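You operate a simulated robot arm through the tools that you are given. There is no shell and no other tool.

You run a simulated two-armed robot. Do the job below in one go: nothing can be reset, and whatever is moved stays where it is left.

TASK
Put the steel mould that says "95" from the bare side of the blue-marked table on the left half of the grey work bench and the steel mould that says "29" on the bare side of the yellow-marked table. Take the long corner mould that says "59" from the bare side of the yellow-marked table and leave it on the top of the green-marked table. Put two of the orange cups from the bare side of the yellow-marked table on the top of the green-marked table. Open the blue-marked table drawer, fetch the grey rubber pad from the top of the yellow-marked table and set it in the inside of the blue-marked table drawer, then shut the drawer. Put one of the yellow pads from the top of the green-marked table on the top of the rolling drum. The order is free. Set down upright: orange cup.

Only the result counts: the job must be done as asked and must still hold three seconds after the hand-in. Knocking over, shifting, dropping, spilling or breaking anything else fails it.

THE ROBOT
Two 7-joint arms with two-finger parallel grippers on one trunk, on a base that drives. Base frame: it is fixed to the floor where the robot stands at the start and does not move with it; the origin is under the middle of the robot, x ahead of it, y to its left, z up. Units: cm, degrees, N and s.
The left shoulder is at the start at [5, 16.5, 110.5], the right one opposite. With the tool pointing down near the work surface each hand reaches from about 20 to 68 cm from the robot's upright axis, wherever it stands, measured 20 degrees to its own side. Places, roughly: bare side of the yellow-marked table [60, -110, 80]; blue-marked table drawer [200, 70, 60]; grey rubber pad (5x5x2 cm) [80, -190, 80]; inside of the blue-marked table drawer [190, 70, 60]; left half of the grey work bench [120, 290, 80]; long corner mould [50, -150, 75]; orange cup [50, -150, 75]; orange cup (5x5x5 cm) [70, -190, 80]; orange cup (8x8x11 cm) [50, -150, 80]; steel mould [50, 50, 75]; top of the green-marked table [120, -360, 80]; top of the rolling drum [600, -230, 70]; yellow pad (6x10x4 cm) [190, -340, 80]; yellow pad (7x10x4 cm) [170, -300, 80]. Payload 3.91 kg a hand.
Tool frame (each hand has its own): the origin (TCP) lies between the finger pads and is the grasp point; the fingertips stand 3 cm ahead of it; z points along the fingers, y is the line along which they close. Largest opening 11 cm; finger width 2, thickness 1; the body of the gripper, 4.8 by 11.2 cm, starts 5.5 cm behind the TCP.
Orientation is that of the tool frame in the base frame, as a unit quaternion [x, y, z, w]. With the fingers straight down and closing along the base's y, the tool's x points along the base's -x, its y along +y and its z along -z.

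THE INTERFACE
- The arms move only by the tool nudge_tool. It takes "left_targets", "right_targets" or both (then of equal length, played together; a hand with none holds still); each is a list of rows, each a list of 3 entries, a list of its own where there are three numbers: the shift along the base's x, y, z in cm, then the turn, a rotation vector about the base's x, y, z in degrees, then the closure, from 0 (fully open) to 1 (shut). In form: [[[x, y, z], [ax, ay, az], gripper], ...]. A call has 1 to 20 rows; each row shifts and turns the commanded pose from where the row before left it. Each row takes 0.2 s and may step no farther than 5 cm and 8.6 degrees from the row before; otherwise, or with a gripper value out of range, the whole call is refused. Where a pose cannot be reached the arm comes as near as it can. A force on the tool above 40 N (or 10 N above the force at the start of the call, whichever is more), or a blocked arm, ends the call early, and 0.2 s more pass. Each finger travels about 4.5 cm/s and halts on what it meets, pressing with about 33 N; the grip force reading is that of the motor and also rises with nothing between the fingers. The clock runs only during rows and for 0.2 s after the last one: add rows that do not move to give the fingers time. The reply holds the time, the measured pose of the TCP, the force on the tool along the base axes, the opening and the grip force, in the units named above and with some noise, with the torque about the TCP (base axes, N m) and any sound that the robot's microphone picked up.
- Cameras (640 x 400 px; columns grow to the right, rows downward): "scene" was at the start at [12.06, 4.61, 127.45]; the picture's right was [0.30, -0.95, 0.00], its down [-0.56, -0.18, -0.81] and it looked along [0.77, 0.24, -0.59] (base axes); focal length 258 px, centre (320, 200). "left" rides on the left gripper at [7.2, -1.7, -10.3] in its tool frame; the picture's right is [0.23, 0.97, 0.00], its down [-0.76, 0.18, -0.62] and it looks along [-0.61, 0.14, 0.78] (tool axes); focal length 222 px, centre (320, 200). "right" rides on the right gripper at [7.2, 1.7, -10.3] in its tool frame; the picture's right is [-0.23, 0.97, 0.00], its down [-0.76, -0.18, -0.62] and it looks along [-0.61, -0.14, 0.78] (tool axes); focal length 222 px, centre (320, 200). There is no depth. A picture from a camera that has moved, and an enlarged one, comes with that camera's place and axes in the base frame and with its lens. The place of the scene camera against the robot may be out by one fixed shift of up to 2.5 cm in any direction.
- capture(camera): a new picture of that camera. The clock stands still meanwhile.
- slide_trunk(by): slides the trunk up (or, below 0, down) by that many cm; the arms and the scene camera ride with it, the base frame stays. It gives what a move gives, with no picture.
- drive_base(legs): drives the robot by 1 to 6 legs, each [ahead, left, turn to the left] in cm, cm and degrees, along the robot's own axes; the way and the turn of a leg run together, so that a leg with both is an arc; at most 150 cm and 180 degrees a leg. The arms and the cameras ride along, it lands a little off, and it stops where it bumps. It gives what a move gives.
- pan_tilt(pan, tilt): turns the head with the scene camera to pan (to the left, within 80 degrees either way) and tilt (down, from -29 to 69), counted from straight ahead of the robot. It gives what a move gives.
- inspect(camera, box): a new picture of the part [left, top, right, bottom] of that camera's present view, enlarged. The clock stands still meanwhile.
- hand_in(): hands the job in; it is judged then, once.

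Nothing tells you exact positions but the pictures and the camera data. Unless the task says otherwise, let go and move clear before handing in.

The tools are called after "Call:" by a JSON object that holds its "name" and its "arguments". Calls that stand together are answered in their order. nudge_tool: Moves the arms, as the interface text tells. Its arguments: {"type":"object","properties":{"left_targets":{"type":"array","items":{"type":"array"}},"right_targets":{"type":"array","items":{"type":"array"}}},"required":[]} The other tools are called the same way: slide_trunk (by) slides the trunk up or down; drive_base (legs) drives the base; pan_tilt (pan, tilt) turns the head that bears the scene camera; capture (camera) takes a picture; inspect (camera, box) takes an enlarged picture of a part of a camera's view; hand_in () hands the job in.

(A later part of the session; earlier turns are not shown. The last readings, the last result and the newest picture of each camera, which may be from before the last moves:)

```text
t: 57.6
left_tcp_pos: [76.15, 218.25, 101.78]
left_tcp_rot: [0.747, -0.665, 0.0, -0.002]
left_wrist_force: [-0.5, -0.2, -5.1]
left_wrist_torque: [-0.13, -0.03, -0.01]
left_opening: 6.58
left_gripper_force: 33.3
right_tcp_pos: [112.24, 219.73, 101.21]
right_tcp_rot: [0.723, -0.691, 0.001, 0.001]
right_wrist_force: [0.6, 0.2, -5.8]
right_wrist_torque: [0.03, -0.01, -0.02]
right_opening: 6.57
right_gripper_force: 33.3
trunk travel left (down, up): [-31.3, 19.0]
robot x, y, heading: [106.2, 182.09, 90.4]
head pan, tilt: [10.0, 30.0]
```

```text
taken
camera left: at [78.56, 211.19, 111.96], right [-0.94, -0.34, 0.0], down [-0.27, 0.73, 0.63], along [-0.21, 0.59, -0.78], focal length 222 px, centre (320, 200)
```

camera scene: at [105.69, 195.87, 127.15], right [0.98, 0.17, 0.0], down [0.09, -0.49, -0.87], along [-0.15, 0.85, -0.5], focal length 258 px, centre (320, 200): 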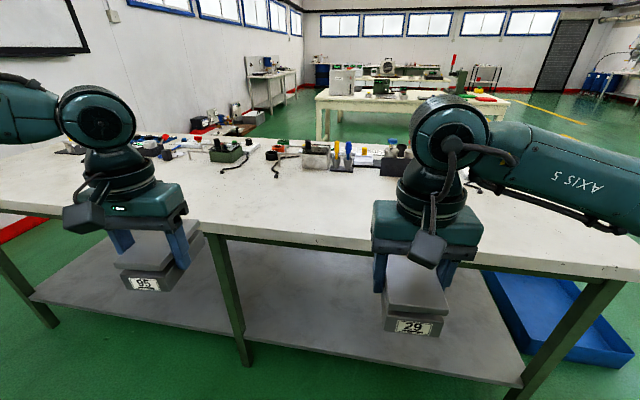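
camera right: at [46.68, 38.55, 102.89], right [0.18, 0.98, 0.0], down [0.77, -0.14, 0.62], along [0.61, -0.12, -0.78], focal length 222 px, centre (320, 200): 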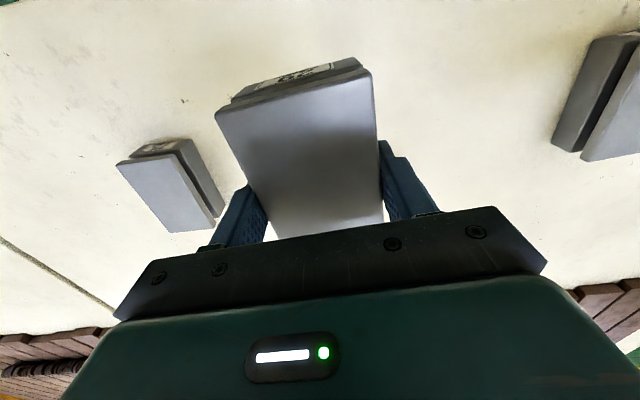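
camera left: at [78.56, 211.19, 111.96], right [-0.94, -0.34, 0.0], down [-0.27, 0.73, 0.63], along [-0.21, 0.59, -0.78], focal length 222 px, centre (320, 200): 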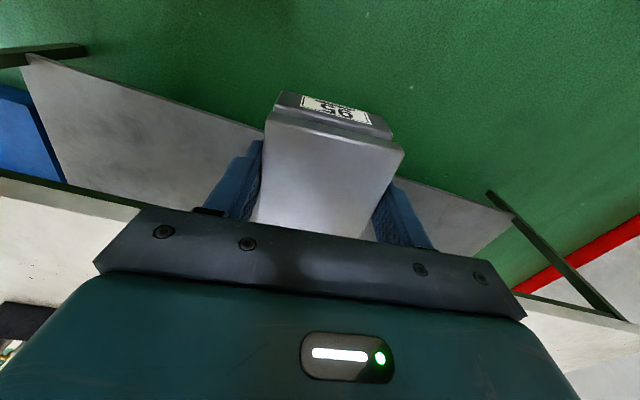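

The bench near edge is at about y≈254 and the tools at its back begin around y≈298. I'll approach to about 36 cm from the edge and shift a bit right so the left hand ends up well inside the +x half.

Call:
{"name": "drive_base", "arguments": {"legs": [[0, -18, -0.3], [34, 0, 0]]}}

Call:
{"name": "capture", "arguments": {"camera": "left"}}

Call:
{"name": "capture", "arguments": {"camera": "right"}}

Call:
{"name": "pan_tilt", "arguments": {"pan": 15, "tilt": 45}}

Call:
{"name": "capture", "arguments": {"camera": "scene"}}

```text
t: 61.6
left_tcp_pos: [94.51, 252.38, 101.71]
left_tcp_rot: [0.746, -0.666, 0.0, 0.0]
left_wrist_force: [0.1, 0.4, -5.2]
left_wrist_torque: [-0.14, 0.01, 0.03]
left_opening: 6.57
left_gripper_force: 32.8
right_tcp_pos: [130.58, 253.81, 101.36]
right_tcp_rot: [0.721, -0.693, 0.001, 0.001]
right_wrist_force: [-0.4, 0.9, -5.2]
right_wrist_torque: [0.01, 0.0, -0.02]
right_opening: 6.58
right_gripper_force: 33.2
trunk travel left (down, up): [-31.3, 19.0]
robot x, y, heading: [124.55, 216.12, 89.9]
head pan, tilt: [10.0, 30.0]
```

```text
taken
camera left: at [96.92, 245.36, 111.95], right [-0.94, -0.33, 0.0], down [-0.26, 0.74, 0.62], along [-0.21, 0.59, -0.78], focal length 222 px, centre (320, 200)
```

left: 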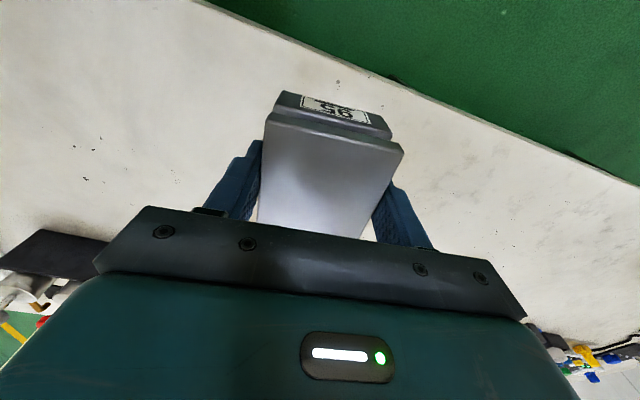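

```text
taken
camera right: at [129.3, 246.53, 111.57], right [-0.98, 0.19, 0.0], down [0.15, 0.77, 0.62], along [0.12, 0.61, -0.78], focal length 222 px, centre (320, 200)
```

right: 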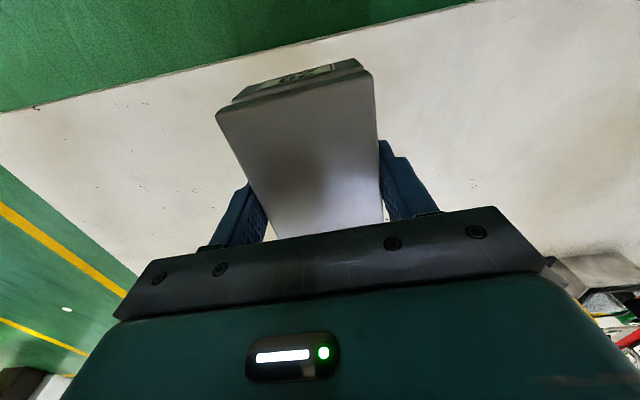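

```text
t: 62.4
left_tcp_pos: [94.55, 252.27, 101.76]
left_tcp_rot: [0.745, -0.667, -0.001, -0.001]
left_wrist_force: [-0.9, -0.2, -5.6]
left_wrist_torque: [-0.11, 0.0, 0.01]
left_opening: 6.6
left_gripper_force: 32.8
right_tcp_pos: [130.7, 253.85, 101.35]
right_tcp_rot: [0.721, -0.693, 0.001, 0.0]
right_wrist_force: [0.4, 0.6, -5.7]
right_wrist_torque: [0.0, 0.02, 0.02]
right_opening: 6.56
right_gripper_force: 32.8
trunk travel left (down, up): [-31.3, 19.0]
robot x, y, heading: [125.25, 215.67, 90.0]
head pan, tilt: [15.0, 45.0]
```

```text
taken
camera scene: at [123.41, 228.81, 124.89], right [0.97, 0.26, 0.0], down [0.18, -0.68, -0.71], along [-0.18, 0.68, -0.71], focal length 258 px, centre (320, 200)
```

scene: 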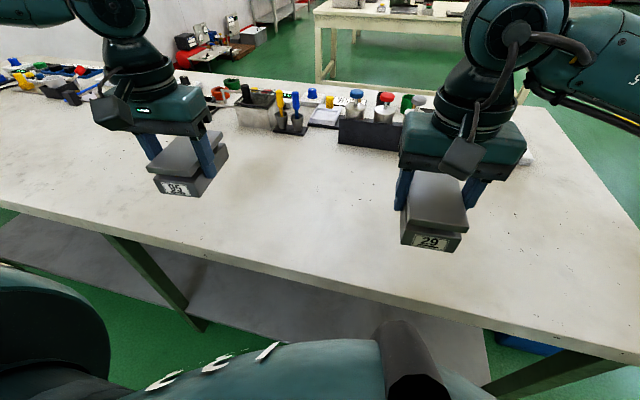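

The bench top seems to lie higher, around z≈85, with its edge at y≈247.5. I'll extend the left hand over the bench and triangulate its height from the hand camera.

Call:
{"name": "nudge_tool", "arguments": {"left_targets": [[[1.8, 3.2, 0], [0, 0, 0], 1], [[1.8, 3.2, 0], [0, 0, 0], 1], [[1.8, 3.3, 0], [0, 0, 0], 1], [[0, 0, 0], [0, 0, 0], 1]]}}

Call:
{"name": "capture", "arguments": {"camera": "left"}}

Call:
{"name": "nudge_tool", "arguments": {"left_targets": [[[0, 0, -3], [0, 0, 0], 1], [[0, 0, -2], [0, 0, 0], 1], [[0, 0, 0], [0, 0, 0], 1]]}}

Call:
{"name": "capture", "arguments": {"camera": "left"}}

Call:
{"name": "capture", "arguments": {"camera": "scene"}}

```text
t: 63.4
left_tcp_pos: [99.87, 261.94, 101.76]
left_tcp_rot: [0.745, -0.667, -0.001, -0.001]
left_wrist_force: [0.1, -0.2, -6.1]
left_wrist_torque: [-0.1, 0.0, -0.01]
left_opening: 6.59
left_gripper_force: 33.3
right_tcp_pos: [130.73, 253.84, 101.39]
right_tcp_rot: [0.721, -0.693, 0.001, 0.001]
right_wrist_force: [-0.9, -0.8, -5.8]
right_wrist_torque: [-0.06, -0.01, 0.01]
right_opening: 6.57
right_gripper_force: 32.7
trunk travel left (down, up): [-31.3, 19.0]
robot x, y, heading: [124.86, 215.6, 89.7]
head pan, tilt: [15.0, 45.0]
```

```text
taken
camera left: at [102.28, 255.05, 112.04], right [-0.94, -0.33, 0.0], down [-0.26, 0.74, 0.62], along [-0.21, 0.59, -0.78], focal length 222 px, centre (320, 200)
```

left: 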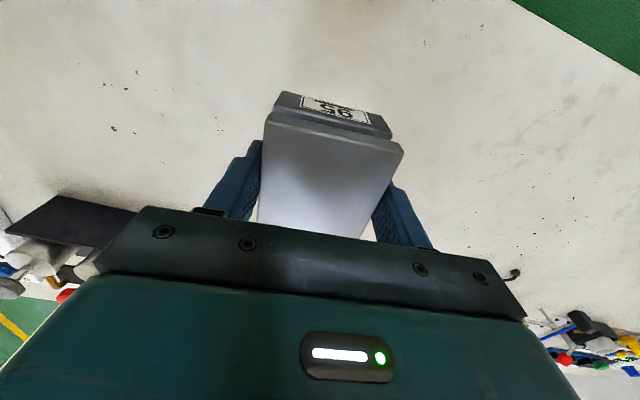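

```text
t: 64.2
left_tcp_pos: [99.87, 262.06, 96.6]
left_tcp_rot: [0.746, -0.666, 0.0, -0.001]
left_wrist_force: [0.1, 0.9, -5.6]
left_wrist_torque: [-0.05, -0.03, 0.0]
left_opening: 6.57
left_gripper_force: 33.4
right_tcp_pos: [130.6, 253.91, 101.51]
right_tcp_rot: [0.721, -0.692, 0.001, 0.001]
right_wrist_force: [-0.1, -0.2, -6.4]
right_wrist_torque: [0.0, -0.01, -0.01]
right_opening: 6.56
right_gripper_force: 33.2
trunk travel left (down, up): [-31.3, 19.0]
robot x, y, heading: [124.85, 215.79, 89.9]
head pan, tilt: [15.0, 45.0]
```

```text
taken
camera left: at [102.26, 255.04, 106.98], right [-0.94, -0.33, 0.0], down [-0.26, 0.74, 0.62], along [-0.21, 0.59, -0.78], focal length 222 px, centre (320, 200)
```

left: 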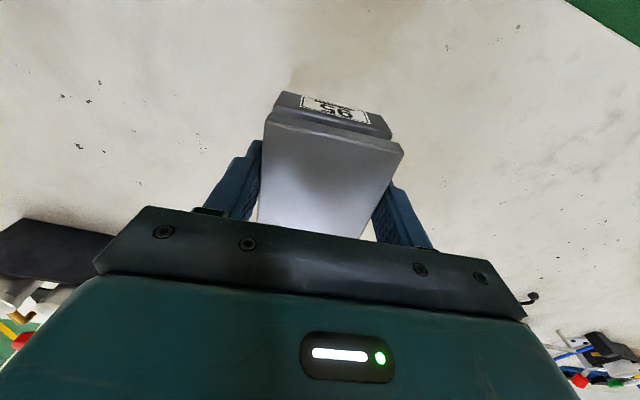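

```text
taken
camera scene: at [123.41, 228.81, 124.88], right [0.97, 0.26, 0.0], down [0.18, -0.68, -0.71], along [-0.18, 0.68, -0.71], focal length 258 px, centre (320, 200)
```

scene: 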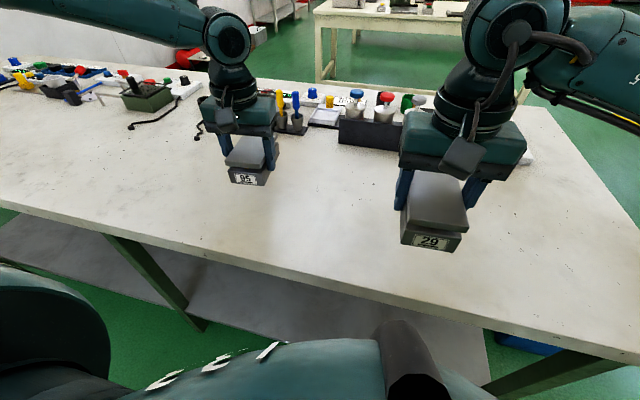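

Call:
{"name": "inspect", "arguments": {"camera": "left", "box": [40, 60, 220, 180]}}

Call:
{"name": "nudge_tool", "arguments": {"left_targets": [[[0, 0, -3], [0, 0, 0], 1], [[0, 0, 0], [0, 0, 0], 1]]}}

Call:
{"name": "inspect", "arguments": {"camera": "left", "box": [10, 60, 220, 200]}}

```text
3.33 times, centred on (130, 120) of left
camera zoom: at [102.26, 255.04, 106.98], right [-0.94, -0.33, 0.0], down [-0.26, 0.74, 0.62], along [-0.21, 0.59, -0.78], focal length 740 px, centre (953, 467)
```

zoom: 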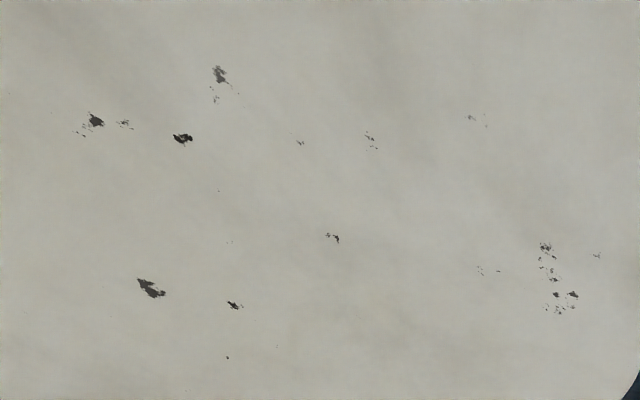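

```text
t: 64.8
left_tcp_pos: [99.7, 262.03, 93.82]
left_tcp_rot: [0.745, -0.667, -0.001, -0.001]
left_wrist_force: [-0.6, 0.0, -5.1]
left_wrist_torque: [-0.08, -0.03, 0.0]
left_opening: 6.56
left_gripper_force: 33.0
right_tcp_pos: [130.63, 253.83, 101.33]
right_tcp_rot: [0.721, -0.693, 0.0, 0.0]
right_wrist_force: [-0.2, -0.8, -5.1]
right_wrist_torque: [-0.01, 0.01, -0.02]
right_opening: 6.61
right_gripper_force: 32.5
trunk travel left (down, up): [-31.3, 19.0]
robot x, y, heading: [124.82, 215.98, 89.8]
head pan, tilt: [15.0, 45.0]
```

```text
2.86 times, centred on (115, 130) of left
camera zoom: at [102.2, 255.0, 104.05], right [-0.94, -0.33, 0.0], down [-0.26, 0.74, 0.63], along [-0.21, 0.59, -0.78], focal length 635 px, centre (906, 400)
```

zoom: 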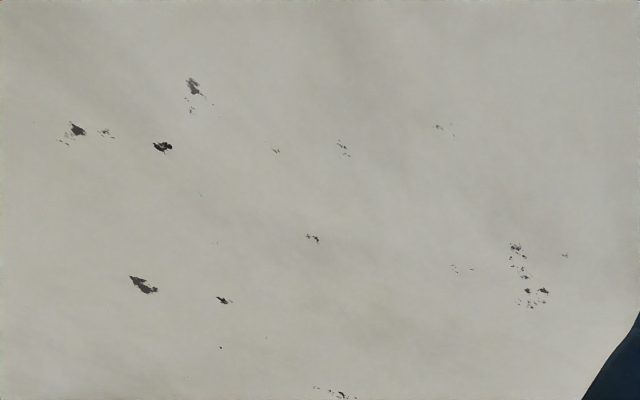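

The bench top works out at z≈85.1, so mould 95 should touch when the TCP reads about 89.5. Descending gently.

Call:
{"name": "nudge_tool", "arguments": {"left_targets": [[[0, 0, -2], [0, 0, 0], 1], [[0, 0, -1.3], [0, 0, 0], 1], [[0, 0, 0], [0, 0, 0], 1]]}}

Call:
{"name": "capture", "arguments": {"camera": "scene"}}

Call:
{"name": "inspect", "arguments": {"camera": "scene", "box": [200, 130, 300, 220]}}

```text
t: 65.6
left_tcp_pos: [99.74, 261.99, 90.49]
left_tcp_rot: [0.746, -0.666, 0.0, -0.002]
left_wrist_force: [-0.6, 0.0, -5.9]
left_wrist_torque: [-0.07, -0.02, -0.02]
left_opening: 6.59
left_gripper_force: 32.7
right_tcp_pos: [130.78, 253.86, 101.5]
right_tcp_rot: [0.721, -0.692, 0.001, 0.0]
right_wrist_force: [-0.7, -0.6, -5.2]
right_wrist_torque: [0.04, 0.0, 0.02]
right_opening: 6.62
right_gripper_force: 33.3
trunk travel left (down, up): [-31.3, 19.0]
robot x, y, heading: [124.9, 216.07, 89.6]
head pan, tilt: [15.0, 45.0]
```

```text
taken
camera scene: at [123.41, 228.82, 124.88], right [0.97, 0.26, 0.0], down [0.18, -0.68, -0.71], along [-0.18, 0.68, -0.71], focal length 258 px, centre (320, 200)
```

scene: 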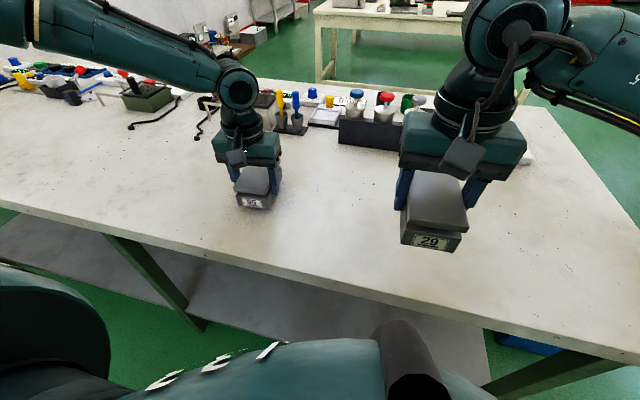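

```text
4.44 times, centred on (250, 175) of scene
camera zoom: at [123.41, 228.82, 124.88], right [0.97, 0.26, 0.0], down [0.18, -0.68, -0.71], along [-0.18, 0.68, -0.71], focal length 1149 px, centre (631, 311)
```

zoom: 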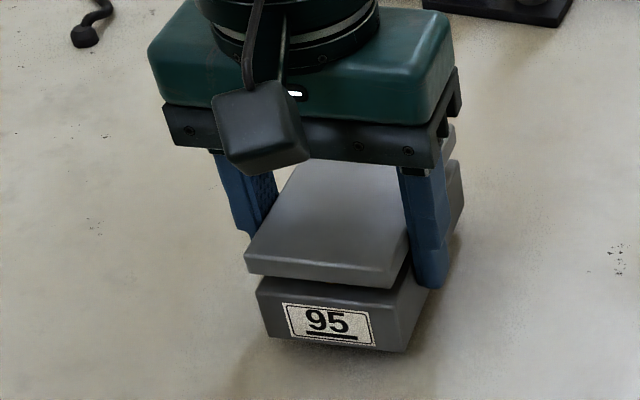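

Call:
{"name": "nudge_tool", "arguments": {"left_targets": [[[0, 0, -0.3], [0, 0, 0], 1], [[0, 0, -0.3], [0, 0, 0], 1], [[0, 0, 0], [0, 0, 0], 1]]}}

Call:
{"name": "nudge_tool", "arguments": {"left_targets": [[[0, 0, -0.2], [0, 0, 0], 1], [[0, 0, 0], [0, 0, 0], 1]]}}

Call:
{"name": "nudge_tool", "arguments": {"left_targets": [[[0, 0, -0.2], [0, 0, 0], 1], [[0, 0, 0], [0, 0, 0], 1]]}}

```text
t: 66.4
left_tcp_pos: [99.87, 261.93, 89.9]
left_tcp_rot: [0.745, -0.667, -0.001, 0.0]
left_wrist_force: [0.1, -0.1, -5.7]
left_wrist_torque: [-0.1, -0.02, 0.0]
left_opening: 6.59
left_gripper_force: 33.3
right_tcp_pos: [130.75, 253.81, 101.42]
right_tcp_rot: [0.721, -0.693, 0.001, 0.0]
right_wrist_force: [0.2, -0.5, -4.9]
right_wrist_torque: [-0.01, 0.01, -0.02]
right_opening: 6.57
right_gripper_force: 32.5
trunk travel left (down, up): [-31.3, 19.0]
robot x, y, heading: [124.85, 215.87, 89.8]
head pan, tilt: [15.0, 45.0]
```

```text
t: 67.0
left_tcp_pos: [99.84, 262.02, 89.62]
left_tcp_rot: [0.746, -0.666, -0.001, -0.001]
left_wrist_force: [-0.2, -0.7, -4.9]
left_wrist_torque: [-0.09, -0.01, 0.0]
left_opening: 6.57
left_gripper_force: 33.0
right_tcp_pos: [130.51, 253.84, 101.33]
right_tcp_rot: [0.721, -0.692, 0.0, 0.001]
right_wrist_force: [-0.5, 0.2, -6.0]
right_wrist_torque: [0.01, -0.03, 0.02]
right_opening: 6.58
right_gripper_force: 33.1
trunk travel left (down, up): [-31.3, 19.0]
robot x, y, heading: [124.59, 216.01, 89.6]
head pan, tilt: [15.0, 45.0]
```

```text
t: 67.6
left_tcp_pos: [99.86, 261.94, 89.43]
left_tcp_rot: [0.745, -0.667, 0.0, -0.001]
left_wrist_force: [-0.6, 0.1, -5.5]
left_wrist_torque: [-0.11, -0.04, 0.02]
left_opening: 6.59
left_gripper_force: 32.6
right_tcp_pos: [130.65, 253.91, 101.4]
right_tcp_rot: [0.721, -0.693, 0.0, 0.001]
right_wrist_force: [0.7, -0.1, -6.0]
right_wrist_torque: [-0.01, 0.03, 0.02]
right_opening: 6.56
right_gripper_force: 33.2
trunk travel left (down, up): [-31.3, 19.0]
robot x, y, heading: [124.55, 215.93, 89.8]
head pan, tilt: [15.0, 45.0]
```

Call:
{"name": "nudge_tool", "arguments": {"left_targets": [[[0, 0, -0.2], [0, 0, 0], 1], [[0, 0, 0], [0, 0, 0], 1]]}}

Call:
{"name": "nudge_tool", "arguments": {"left_targets": [[[0, 0, -0.2], [0, 0, 0], 1], [[0, 0, 0], [0, 0, 0], 1]]}}

Call:
{"name": "inspect", "arguments": {"camera": "scene", "box": [200, 130, 300, 220]}}

```text
t: 68.2
left_tcp_pos: [99.87, 261.92, 89.35]
left_tcp_rot: [0.746, -0.666, -0.002, -0.002]
left_wrist_force: [-1.9, -2.7, 5.7]
left_wrist_torque: [0.57, 0.43, 0.26]
left_opening: 6.58
left_gripper_force: 33.2
right_tcp_pos: [130.72, 253.7, 101.49]
right_tcp_rot: [0.721, -0.693, 0.0, 0.0]
right_wrist_force: [0.5, -0.2, -5.7]
right_wrist_torque: [-0.04, 0.02, 0.0]
right_opening: 6.57
right_gripper_force: 33.2
trunk travel left (down, up): [-31.3, 19.0]
robot x, y, heading: [124.8, 215.84, 89.8]
head pan, tilt: [15.0, 45.0]
```

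```text
t: 68.8
left_tcp_pos: [99.91, 261.99, 89.28]
left_tcp_rot: [0.746, -0.666, -0.002, -0.003]
left_wrist_force: [-7.7, -0.5, 24.3]
left_wrist_torque: [-0.36, 0.14, -0.12]
left_opening: 6.62
left_gripper_force: 33.0
right_tcp_pos: [130.76, 253.74, 101.44]
right_tcp_rot: [0.721, -0.693, 0.0, 0.0]
right_wrist_force: [-0.4, 0.0, -5.4]
right_wrist_torque: [-0.02, 0.01, 0.0]
right_opening: 6.58
right_gripper_force: 32.9
trunk travel left (down, up): [-31.3, 19.0]
robot x, y, heading: [124.53, 215.83, 89.7]
head pan, tilt: [15.0, 45.0]
```

```text
4.44 times, centred on (250, 175) of scene
camera zoom: at [123.45, 228.6, 124.94], right [0.97, 0.26, 0.0], down [0.18, -0.68, -0.71], along [-0.18, 0.68, -0.71], focal length 1149 px, centre (631, 311)
```

zoom: 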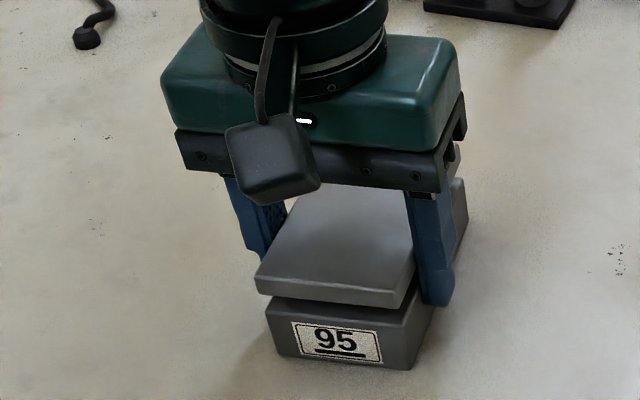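

Contact is felt. I'll ease off slightly, open, and lift clear.

Call:
{"name": "nudge_tool", "arguments": {"left_targets": [[[0, 0, 0.2], [0, 0, 0], 1], [[0, 0, 0], [0, 0, 0], 0.3], [[0, 0, 0], [0, 0, 0], 0], [[0, 0, 0], [0, 0, 0], 0], [[0, 0, 0], [0, 0, 0], 0], [[0, 0, 0], [0, 0, 0], 0], [[0, 0, 3], [0, 0, 0], 0], [[0, 0, 4], [0, 0, 0], 0], [[0, 0, 4], [0, 0, 0], 0], [[0, 0, 0], [0, 0, 0], 0]]}}

Call:
{"name": "capture", "arguments": {"camera": "left"}}

Call:
{"name": "capture", "arguments": {"camera": "scene"}}

```text
t: 71.0
left_tcp_pos: [99.81, 262.07, 100.04]
left_tcp_rot: [0.745, -0.667, -0.001, 0.0]
left_wrist_force: [0.1, -0.2, 0.6]
left_wrist_torque: [0.01, -0.02, 0.01]
left_opening: 11.0
left_gripper_force: 0.0
right_tcp_pos: [130.59, 253.77, 101.42]
right_tcp_rot: [0.721, -0.693, 0.002, 0.0]
right_wrist_force: [-0.3, 0.1, -5.6]
right_wrist_torque: [-0.05, 0.03, 0.05]
right_opening: 6.58
right_gripper_force: 33.3
trunk travel left (down, up): [-31.3, 19.0]
robot x, y, heading: [125.29, 216.19, 90.0]
head pan, tilt: [15.0, 45.0]
```

```text
taken
camera left: at [102.24, 255.05, 110.46], right [-0.94, -0.33, 0.0], down [-0.26, 0.74, 0.62], along [-0.21, 0.59, -0.78], focal length 222 px, centre (320, 200)
```

left: 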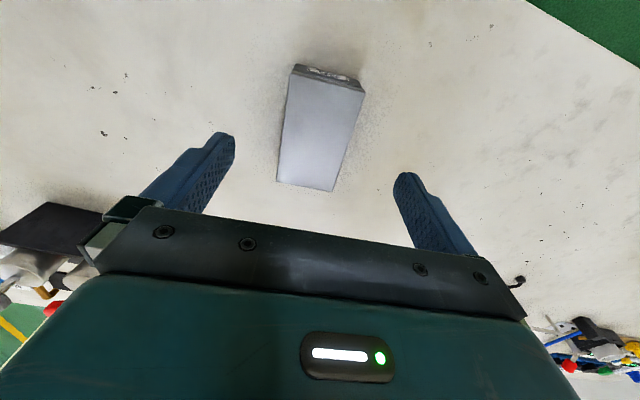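

```text
taken
camera scene: at [123.43, 228.79, 124.89], right [0.97, 0.26, 0.0], down [0.18, -0.68, -0.71], along [-0.18, 0.68, -0.71], focal length 258 px, centre (320, 200)
```

scene: 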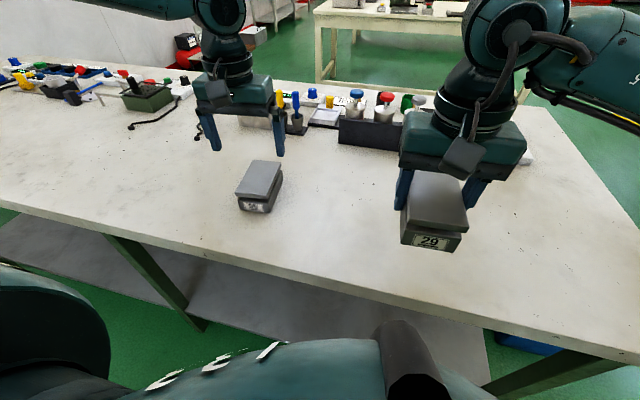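

Mould 95 stands on the bench at about (101, 262), well inside the wanted half. I'll draw the left arm back and drive round to the yellow-marked table with mould 29.

Call:
{"name": "nudge_tool", "arguments": {"left_targets": [[[-1, -4, 1], [0, 0, 0], 0], [[-1, -4, 1], [0, 0, 0], 0], [[0, -4, 0], [0, 0, 0], 0], [[0, -2, 0], [0, 0, 0], 0.5]]}}

Call:
{"name": "drive_base", "arguments": {"legs": [[-34, 0, 0], [0, 130, 0], [0, 0, -90]]}}

Call:
{"name": "pan_tilt", "arguments": {"pan": -75, "tilt": 25}}

Call:
{"name": "capture", "arguments": {"camera": "scene"}}

```text
t: 72.0
left_tcp_pos: [97.8, 247.92, 102.25]
left_tcp_rot: [0.745, -0.667, 0.0, -0.002]
left_wrist_force: [0.5, -2.0, 0.1]
left_wrist_torque: [-0.02, 0.01, -0.01]
left_opening: 7.53
left_gripper_force: 0.1
right_tcp_pos: [130.68, 253.72, 101.31]
right_tcp_rot: [0.721, -0.693, 0.001, 0.001]
right_wrist_force: [-0.2, -0.7, -5.1]
right_wrist_torque: [-0.01, -0.02, -0.03]
right_opening: 6.56
right_gripper_force: 33.5
trunk travel left (down, up): [-31.3, 19.0]
robot x, y, heading: [124.59, 215.58, 89.6]
head pan, tilt: [15.0, 45.0]
```

```text
t: 89.1
left_tcp_pos: [28.32, 209.52, 102.25]
left_tcp_rot: [-0.054, 0.999, 0.0, 0.002]
left_wrist_force: [-0.8, 0.1, 0.7]
left_wrist_torque: [-0.01, -0.02, -0.01]
left_opening: 5.47
left_gripper_force: 0.1
right_tcp_pos: [34.09, 176.63, 101.37]
right_tcp_rot: [-0.019, 1.0, 0.0, -0.001]
right_wrist_force: [0.5, 0.0, -5.0]
right_wrist_torque: [0.01, 0.01, -0.02]
right_opening: 6.6
right_gripper_force: 32.7
trunk travel left (down, up): [-31.3, 19.0]
robot x, y, heading: [-3.42, 182.72, -0.2]
head pan, tilt: [15.0, 45.0]
```

```text
t: 90.8
left_tcp_pos: [28.31, 209.45, 102.22]
left_tcp_rot: [-0.054, 0.999, 0.0, 0.002]
left_wrist_force: [0.8, -0.7, 0.1]
left_wrist_torque: [-0.03, -0.01, -0.01]
left_opening: 5.52
left_gripper_force: 0.0
right_tcp_pos: [33.93, 176.57, 101.3]
right_tcp_rot: [-0.019, 1.0, 0.001, -0.002]
right_wrist_force: [-0.3, -0.6, -5.6]
right_wrist_torque: [0.0, -0.01, -0.03]
right_opening: 6.58
right_gripper_force: 32.6
trunk travel left (down, up): [-31.3, 19.0]
robot x, y, heading: [-3.48, 182.66, -0.4]
head pan, tilt: [-75.0, 25.0]
```

```text
taken
camera scene: at [2.32, 175.72, 127.95], right [-0.97, -0.25, 0.0], down [-0.11, 0.41, -0.91], along [0.23, -0.88, -0.42], focal length 258 px, centre (320, 200)
```

scene: 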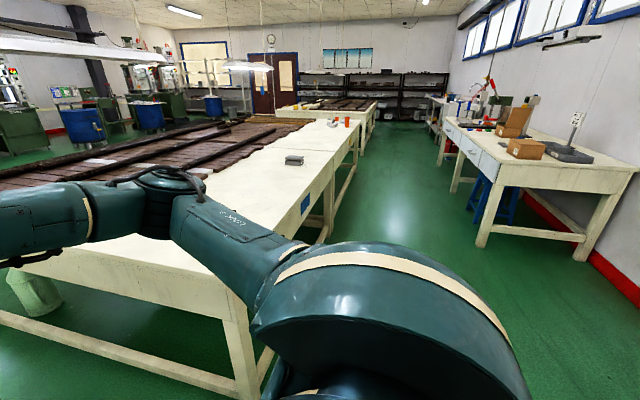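

The aisle is clear. Driving along it to the yellow-marked table.

Call:
{"name": "drive_base", "arguments": {"legs": [[0, -145, 0], [0, -140, 0.3]]}}

Call:
{"name": "pan_tilt", "arguments": {"pan": -25, "tilt": 35}}

Call:
{"name": "capture", "arguments": {"camera": "scene"}}

Call:
{"name": "pan_tilt", "arguments": {"pan": -60, "tilt": 30}}

Call:
{"name": "capture", "arguments": {"camera": "scene"}}

```text
t: 115.6
left_tcp_pos: [26.41, -73.45, 102.34]
left_tcp_rot: [-0.061, 0.998, 0.0, 0.003]
left_wrist_force: [0.6, 0.5, -0.1]
left_wrist_torque: [0.0, 0.05, 0.0]
left_opening: 5.5
left_gripper_force: 0.0
right_tcp_pos: [32.59, -106.05, 101.35]
right_tcp_rot: [-0.026, 1.0, 0.0, -0.001]
right_wrist_force: [-0.9, -0.6, -5.6]
right_wrist_torque: [-0.03, 0.02, 0.02]
right_opening: 6.58
right_gripper_force: 33.3
trunk travel left (down, up): [-31.3, 19.0]
robot x, y, heading: [-5.32, -100.65, 0.6]
head pan, tilt: [-75.0, 25.0]
```

```text
t: 116.8
left_tcp_pos: [26.4, -73.44, 102.3]
left_tcp_rot: [-0.061, 0.998, 0.0, 0.001]
left_wrist_force: [-0.7, 0.1, 0.1]
left_wrist_torque: [-0.03, -0.02, 0.0]
left_opening: 5.48
left_gripper_force: 0.1
right_tcp_pos: [32.55, -106.15, 101.5]
right_tcp_rot: [-0.027, 1.0, 0.0, -0.002]
right_wrist_force: [0.0, -0.5, -5.3]
right_wrist_torque: [0.0, 0.02, 0.0]
right_opening: 6.58
right_gripper_force: 32.9
trunk travel left (down, up): [-31.3, 19.0]
robot x, y, heading: [-5.63, -100.91, 0.5]
head pan, tilt: [-25.0, 35.0]
```

```text
taken
camera scene: at [6.4, -102.33, 126.37], right [-0.42, -0.91, 0.0], down [-0.52, 0.24, -0.82], along [0.74, -0.34, -0.57], focal length 258 px, centre (320, 200)
```

scene: 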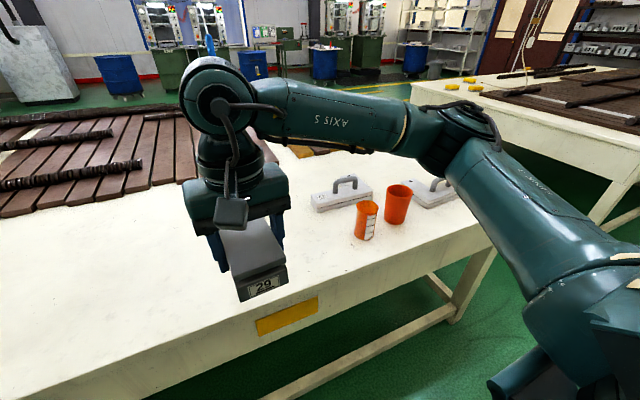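

```text
t: 117.8
left_tcp_pos: [26.23, -73.51, 102.19]
left_tcp_rot: [-0.061, 0.998, -0.001, 0.001]
left_wrist_force: [0.4, -0.3, -0.4]
left_wrist_torque: [0.02, 0.04, 0.0]
left_opening: 5.5
left_gripper_force: 0.1
right_tcp_pos: [32.55, -106.13, 101.35]
right_tcp_rot: [-0.027, 1.0, -0.001, -0.001]
right_wrist_force: [-0.5, 0.3, -5.8]
right_wrist_torque: [0.02, 0.01, 0.03]
right_opening: 6.58
right_gripper_force: 33.3
trunk travel left (down, up): [-31.3, 19.0]
robot x, y, heading: [-5.07, -100.89, 0.2]
head pan, tilt: [-60.0, 30.0]
```

```text
taken
camera scene: at [2.98, -106.46, 127.15], right [-0.86, -0.51, 0.0], down [-0.25, 0.43, -0.87], along [0.44, -0.75, -0.5], focal length 258 px, centre (320, 200)
```

scene: 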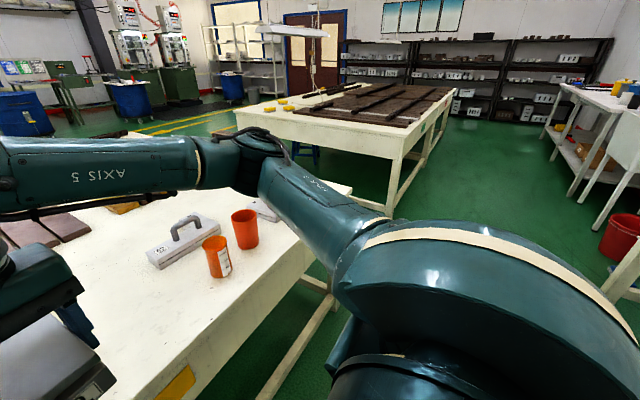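

I see two orange cups and corner moulds with handles on the yellow table's bare side near (50, -140). There's free table ahead of me around (53, -106), so I'll move in and set mould 29 there.

Call:
{"name": "drive_base", "arguments": {"legs": [[11, 0, -0.3]]}}

Call:
{"name": "nudge_tool", "arguments": {"right_targets": [[[3.5, 0, -1.5], [0, 0, 0], 1], [[3.5, 0, -1.5], [0, 0, 0], 1], [[2.5, 0, -2], [0, 0, 0], 1], [[0, 0, -2], [0, 0, 0], 1], [[0, 0, -2], [0, 0, 0], 1], [[0, 0, 0], [0, 0, 0], 1]]}}

Call:
{"name": "capture", "arguments": {"camera": "right"}}

Call:
{"name": "pan_tilt", "arguments": {"pan": -15, "tilt": 45}}

Call:
{"name": "capture", "arguments": {"camera": "scene"}}

```text
t: 119.0
left_tcp_pos: [37.46, -73.56, 102.22]
left_tcp_rot: [-0.059, 0.998, 0.001, 0.001]
left_wrist_force: [0.7, -0.1, 1.0]
left_wrist_torque: [-0.03, 0.0, 0.03]
left_opening: 5.53
left_gripper_force: 0.1
right_tcp_pos: [43.52, -106.36, 101.33]
right_tcp_rot: [-0.023, 1.0, -0.001, -0.001]
right_wrist_force: [0.7, -0.8, -6.1]
right_wrist_torque: [-0.01, 0.05, -0.02]
right_opening: 6.56
right_gripper_force: 33.1
trunk travel left (down, up): [-31.3, 19.0]
robot x, y, heading: [5.68, -100.78, 0.1]
head pan, tilt: [-60.0, 30.0]
```

```text
t: 120.3
left_tcp_pos: [37.42, -73.55, 102.21]
left_tcp_rot: [-0.059, 0.998, 0.0, 0.002]
left_wrist_force: [0.6, -0.3, -0.3]
left_wrist_torque: [0.0, 0.01, -0.03]
left_opening: 5.5
left_gripper_force: 0.1
right_tcp_pos: [53.0, -106.4, 92.36]
right_tcp_rot: [-0.023, 1.0, -0.001, -0.001]
right_wrist_force: [-0.3, -0.4, -5.3]
right_wrist_torque: [0.02, 0.04, 0.01]
right_opening: 6.59
right_gripper_force: 32.8
trunk travel left (down, up): [-31.3, 19.0]
robot x, y, heading: [5.82, -100.62, 0.2]
head pan, tilt: [-60.0, 30.0]
```

```text
taken
camera right: at [45.66, -105.02, 102.57], right [0.18, 0.98, 0.0], down [0.77, -0.14, 0.62], along [0.61, -0.11, -0.78], focal length 222 px, centre (320, 200)
```

right: 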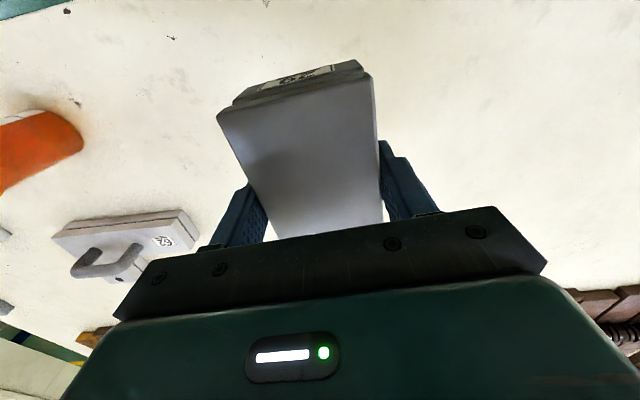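

```text
t: 121.5
left_tcp_pos: [37.45, -73.48, 102.33]
left_tcp_rot: [-0.058, 0.998, 0.0, 0.003]
left_wrist_force: [0.0, 0.7, -0.7]
left_wrist_torque: [-0.04, 0.0, 0.0]
left_opening: 5.48
left_gripper_force: 0.1
right_tcp_pos: [52.86, -106.32, 92.43]
right_tcp_rot: [-0.023, 1.0, -0.001, 0.0]
right_wrist_force: [0.1, -0.7, -6.2]
right_wrist_torque: [0.0, -0.01, 0.02]
right_opening: 6.58
right_gripper_force: 33.3
trunk travel left (down, up): [-31.3, 19.0]
robot x, y, heading: [5.76, -100.41, 0.0]
head pan, tilt: [-15.0, 45.0]
```

```text
taken
camera scene: at [17.19, -100.73, 124.89], right [-0.26, -0.97, 0.0], down [-0.68, 0.18, -0.71], along [0.68, -0.18, -0.71], focal length 258 px, centre (320, 200)
```

scene: 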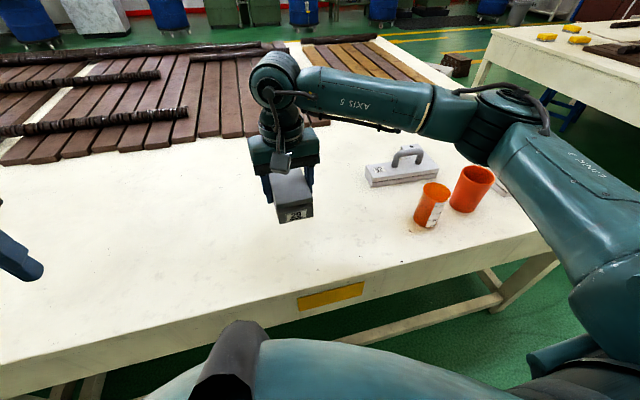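

Call:
{"name": "nudge_tool", "arguments": {"right_targets": [[[0, 0, -3.5], [0, 0, 0], 1], [[0, 0, -3.5], [0, 0, 0], 1], [[0, 0, -2.5], [0, 0, 0], 1], [[0, 0, -1], [0, 0, 0], 1], [[0, 0, 0], [0, 0, 0], 1]]}}

Call:
{"name": "inspect", "arguments": {"camera": "scene", "box": [230, 150, 350, 250]}}

Call:
{"name": "nudge_tool", "arguments": {"right_targets": [[[0, 0, -0.3], [0, 0, 0], 1], [[0, 0, 0], [0, 0, 0], 1]]}}

Call:
{"name": "nudge_tool", "arguments": {"right_targets": [[[0, 0, -0.2], [0, 0, 0], 1], [[0, 0, 0], [0, 0, 0], 1]]}}

```text
t: 122.7
left_tcp_pos: [37.4, -73.61, 102.27]
left_tcp_rot: [-0.059, 0.998, 0.0, 0.002]
left_wrist_force: [0.2, -0.3, 0.1]
left_wrist_torque: [0.0, 0.01, -0.03]
left_opening: 5.47
left_gripper_force: 0.1
right_tcp_pos: [52.79, -106.31, 81.8]
right_tcp_rot: [-0.022, 1.0, -0.002, 0.0]
right_wrist_force: [0.3, -0.2, -5.2]
right_wrist_torque: [-0.01, -0.02, -0.01]
right_opening: 6.58
right_gripper_force: 32.8
trunk travel left (down, up): [-31.3, 19.0]
robot x, y, heading: [5.1, -100.68, 0.3]
head pan, tilt: [-15.0, 45.0]
```

```text
4.00 times, centred on (290, 200) of scene
camera zoom: at [17.19, -100.72, 124.89], right [-0.26, -0.97, 0.0], down [-0.68, 0.18, -0.71], along [0.68, -0.18, -0.71], focal length 1034 px, centre (440, 200)
```

zoom: 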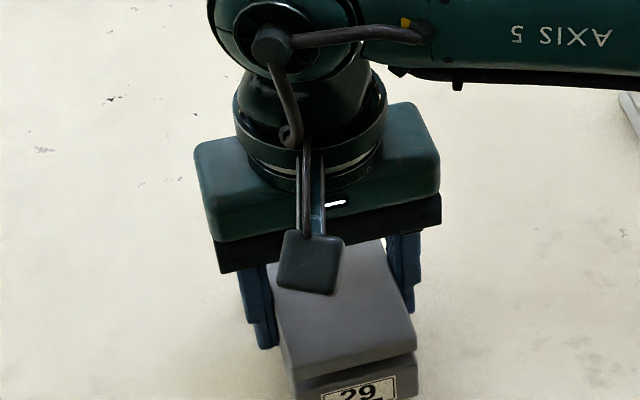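

```text
t: 123.3
left_tcp_pos: [37.48, -73.62, 102.3]
left_tcp_rot: [-0.058, 0.998, 0.001, 0.002]
left_wrist_force: [0.2, 0.0, 0.4]
left_wrist_torque: [0.01, -0.01, 0.02]
left_opening: 5.51
left_gripper_force: 0.0
right_tcp_pos: [52.78, -106.39, 81.59]
right_tcp_rot: [-0.023, 1.0, -0.001, -0.001]
right_wrist_force: [-0.1, 0.0, -5.2]
right_wrist_torque: [-0.01, 0.03, -0.05]
right_opening: 6.58
right_gripper_force: 32.3
trunk travel left (down, up): [-31.3, 19.0]
robot x, y, heading: [5.66, -100.77, 0.3]
head pan, tilt: [-15.0, 45.0]
```

```text
t: 123.9
left_tcp_pos: [37.47, -73.55, 102.2]
left_tcp_rot: [-0.059, 0.998, 0.0, 0.001]
left_wrist_force: [-0.1, 1.4, -0.3]
left_wrist_torque: [0.01, 0.01, 0.0]
left_opening: 5.5
left_gripper_force: 0.0
right_tcp_pos: [52.93, -106.41, 81.25]
right_tcp_rot: [-0.023, 1.0, -0.001, 0.0]
right_wrist_force: [-0.8, -0.4, -5.7]
right_wrist_torque: [-0.02, 0.0, -0.01]
right_opening: 6.58
right_gripper_force: 33.0
trunk travel left (down, up): [-31.3, 19.0]
robot x, y, heading: [5.44, -100.71, 0.1]
head pan, tilt: [-15.0, 45.0]
```

Call:
{"name": "nudge_tool", "arguments": {"right_targets": [[[0, 0, -0.3], [0, 0, 0], 1], [[0, 0, 0], [0, 0, 0], 1]]}}

Call:
{"name": "nudge_tool", "arguments": {"right_targets": [[[0, 0, -0.2], [0, 0, 0], 1], [[0, 0, 0], [0, 0, 0], 1]]}}

Call:
{"name": "nudge_tool", "arguments": {"right_targets": [[[0, 0, -0.2], [0, 0, 0], 1], [[0, 0, 0], [0, 0, 0], 1]]}}

```text
t: 124.5
left_tcp_pos: [37.32, -73.38, 102.32]
left_tcp_rot: [-0.059, 0.998, 0.0, 0.002]
left_wrist_force: [-0.3, -0.3, -0.6]
left_wrist_torque: [-0.03, 0.01, 0.0]
left_opening: 5.53
left_gripper_force: 0.0
right_tcp_pos: [52.96, -106.37, 81.01]
right_tcp_rot: [-0.022, 1.0, -0.001, 0.0]
right_wrist_force: [-0.1, -0.2, -4.8]
right_wrist_torque: [0.0, 0.02, 0.01]
right_opening: 6.58
right_gripper_force: 32.8
trunk travel left (down, up): [-31.3, 19.0]
robot x, y, heading: [5.71, -100.5, -0.0]
head pan, tilt: [-15.0, 45.0]
```

```text
t: 125.1
left_tcp_pos: [37.39, -73.61, 102.15]
left_tcp_rot: [-0.059, 0.998, 0.0, 0.002]
left_wrist_force: [0.8, 0.6, 0.4]
left_wrist_torque: [-0.02, 0.01, 0.0]
left_opening: 5.51
left_gripper_force: 0.0
right_tcp_pos: [52.95, -106.35, 80.73]
right_tcp_rot: [-0.022, 1.0, -0.001, -0.002]
right_wrist_force: [0.6, 0.4, -5.5]
right_wrist_torque: [0.03, 0.02, 0.0]
right_opening: 6.61
right_gripper_force: 33.3
trunk travel left (down, up): [-31.3, 19.0]
robot x, y, heading: [5.36, -100.51, 0.1]
head pan, tilt: [-15.0, 45.0]
```

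```text
t: 125.7
left_tcp_pos: [37.36, -73.4, 102.22]
left_tcp_rot: [-0.058, 0.998, 0.0, 0.002]
left_wrist_force: [0.3, 0.4, 0.4]
left_wrist_torque: [0.01, -0.02, 0.02]
left_opening: 5.49
left_gripper_force: 0.0
right_tcp_pos: [52.94, -106.44, 80.71]
right_tcp_rot: [-0.022, 1.0, 0.0, 0.0]
right_wrist_force: [-0.2, -0.7, -2.5]
right_wrist_torque: [0.06, -0.14, -0.04]
right_opening: 6.58
right_gripper_force: 32.9
trunk travel left (down, up): [-31.3, 19.0]
robot x, y, heading: [5.63, -100.95, 0.1]
head pan, tilt: [-15.0, 45.0]
```

Touch-down: the yellow table has the same height as the blue one. Releasing and rising.

Call:
{"name": "nudge_tool", "arguments": {"right_targets": [[[0, 0, 0], [0, 0, 0], 0.3], [[0, 0, 0], [0, 0, 0], 0], [[0, 0, 0], [0, 0, 0], 0], [[0, 0, 0], [0, 0, 0], 0], [[0, 0, 0], [0, 0, 0], 0], [[0, 0, 3], [0, 0, 0], 0], [[0, 0, 4], [0, 0, 0], 0], [[0, 0, 4], [0, 0, 0], 0], [[-2, 0, 4], [0, 0, 0], 0], [[-2, 0, 4], [0, 0, 0], 0], [[0, 0, 0], [0, 0, 0], 0]]}}

Call:
{"name": "capture", "arguments": {"camera": "right"}}

Call:
{"name": "capture", "arguments": {"camera": "scene"}}

```text
t: 128.1
left_tcp_pos: [37.32, -73.51, 102.24]
left_tcp_rot: [-0.059, 0.998, 0.001, 0.001]
left_wrist_force: [0.4, 0.8, -0.1]
left_wrist_torque: [0.0, 0.0, 0.01]
left_opening: 5.52
left_gripper_force: 0.0
right_tcp_pos: [48.89, -106.36, 99.46]
right_tcp_rot: [-0.023, 1.0, -0.001, -0.001]
right_wrist_force: [0.4, 0.4, -0.2]
right_wrist_torque: [-0.03, -0.01, -0.04]
right_opening: 11.01
right_gripper_force: 0.0
trunk travel left (down, up): [-31.3, 19.0]
robot x, y, heading: [5.43, -100.83, -0.2]
head pan, tilt: [-15.0, 45.0]
```

```text
taken
camera right: at [41.58, -105.03, 109.85], right [0.18, 0.98, 0.0], down [0.77, -0.14, 0.62], along [0.61, -0.11, -0.78], focal length 222 px, centre (320, 200)
```

right: 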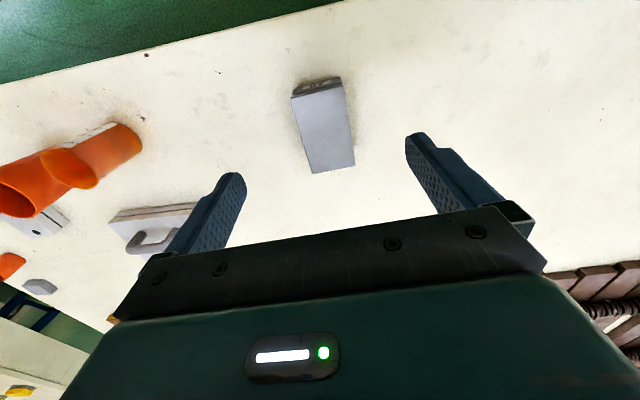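

```text
taken
camera scene: at [17.16, -100.72, 124.89], right [-0.26, -0.97, 0.0], down [-0.68, 0.18, -0.71], along [0.68, -0.18, -0.71], focal length 258 px, centre (320, 200)
```

scene: 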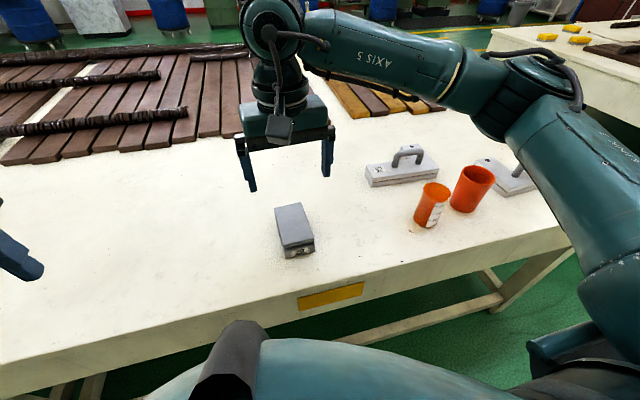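

Mould 29 stands on the yellow table at (53, -106). I'll back off a bit, raise the right hand, and move right to study the cups and corner moulds.

Call:
{"name": "nudge_tool", "arguments": {"right_targets": [[[-3, 0, 2], [0, 0, 0], 0], [[-3, 0, 2], [0, 0, 0], 0], [[-3, 0, 1], [0, 0, 0], 0], [[-3, 0, 0], [0, 0, 0], 0]]}}

Call:
{"name": "drive_base", "arguments": {"legs": [[-6, 0, 0], [0, -40, 0]]}}

Call:
{"name": "pan_tilt", "arguments": {"pan": -20, "tilt": 40}}

Call:
{"name": "capture", "arguments": {"camera": "scene"}}

Call:
{"name": "capture", "arguments": {"camera": "left"}}

Call:
{"name": "capture", "arguments": {"camera": "right"}}

```text
t: 129.1
left_tcp_pos: [37.3, -73.63, 102.21]
left_tcp_rot: [-0.058, 0.998, 0.0, 0.002]
left_wrist_force: [-0.4, -1.0, 0.1]
left_wrist_torque: [0.02, 0.02, 0.01]
left_opening: 5.48
left_gripper_force: 0.1
right_tcp_pos: [36.92, -106.21, 104.66]
right_tcp_rot: [-0.022, 1.0, -0.001, 0.001]
right_wrist_force: [0.5, -0.6, -0.4]
right_wrist_torque: [0.03, 0.01, 0.03]
right_opening: 11.01
right_gripper_force: 0.1
trunk travel left (down, up): [-31.3, 19.0]
robot x, y, heading: [5.64, -100.78, 0.1]
head pan, tilt: [-15.0, 45.0]
```

```text
t: 133.7
left_tcp_pos: [31.5, -113.51, 102.32]
left_tcp_rot: [-0.059, 0.998, 0.0, 0.002]
left_wrist_force: [-0.2, -0.3, 0.0]
left_wrist_torque: [0.0, 0.03, 0.01]
left_opening: 5.49
left_gripper_force: 0.0
right_tcp_pos: [31.09, -146.12, 104.48]
right_tcp_rot: [-0.023, 1.0, 0.0, -0.002]
right_wrist_force: [-0.9, 0.4, -0.1]
right_wrist_torque: [0.01, -0.05, 0.0]
right_opening: 11.0
right_gripper_force: 0.1
trunk travel left (down, up): [-31.3, 19.0]
robot x, y, heading: [0.01, -140.51, 0.2]
head pan, tilt: [-15.0, 45.0]
```

```text
t: 134.3
left_tcp_pos: [31.59, -113.46, 102.16]
left_tcp_rot: [-0.06, 0.998, 0.0, 0.001]
left_wrist_force: [-0.3, -0.1, 0.7]
left_wrist_torque: [0.01, 0.03, -0.01]
left_opening: 5.48
left_gripper_force: 0.0
right_tcp_pos: [31.1, -146.24, 104.59]
right_tcp_rot: [-0.023, 1.0, 0.0, 0.0]
right_wrist_force: [0.4, 0.1, -0.2]
right_wrist_torque: [0.0, 0.02, -0.01]
right_opening: 11.05
right_gripper_force: 0.0
trunk travel left (down, up): [-31.3, 19.0]
robot x, y, heading: [-0.28, -140.59, 0.5]
head pan, tilt: [-20.0, 40.0]
```

```text
taken
camera scene: at [11.44, -141.44, 125.62], right [-0.34, -0.94, 0.0], down [-0.61, 0.22, -0.77], along [0.72, -0.26, -0.64], focal length 258 px, centre (320, 200)
```

scene: 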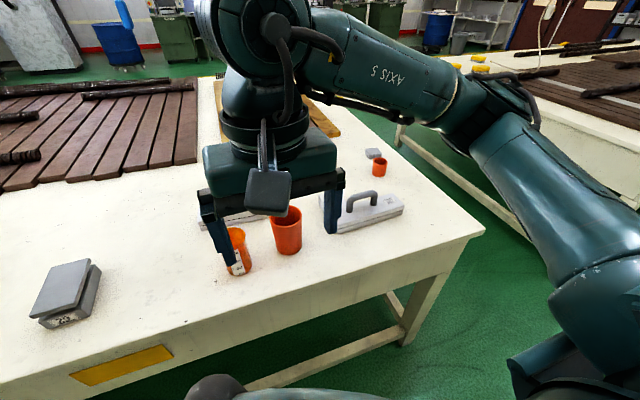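

```text
taken
camera left: at [24.4, -115.91, 112.47], right [-0.34, 0.94, 0.0], down [0.73, 0.27, 0.63], along [0.59, 0.21, -0.78], focal length 222 px, centre (320, 200)
```

left: 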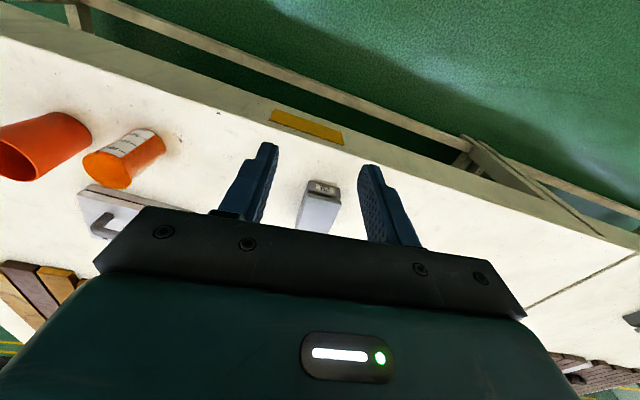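

```text
taken
camera right: at [23.85, -144.84, 114.81], right [0.18, 0.98, 0.0], down [0.77, -0.14, 0.62], along [0.61, -0.11, -0.78], focal length 222 px, centre (320, 200)
```

right: 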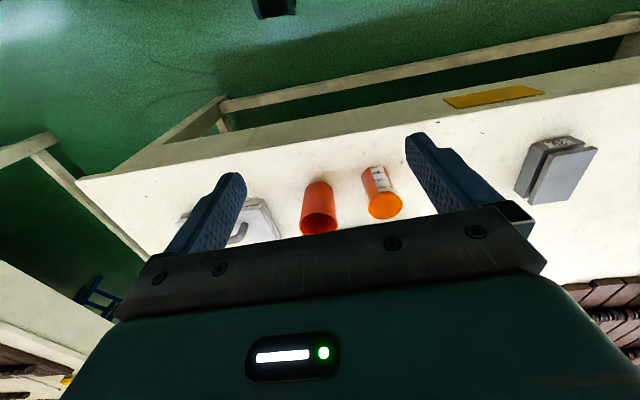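

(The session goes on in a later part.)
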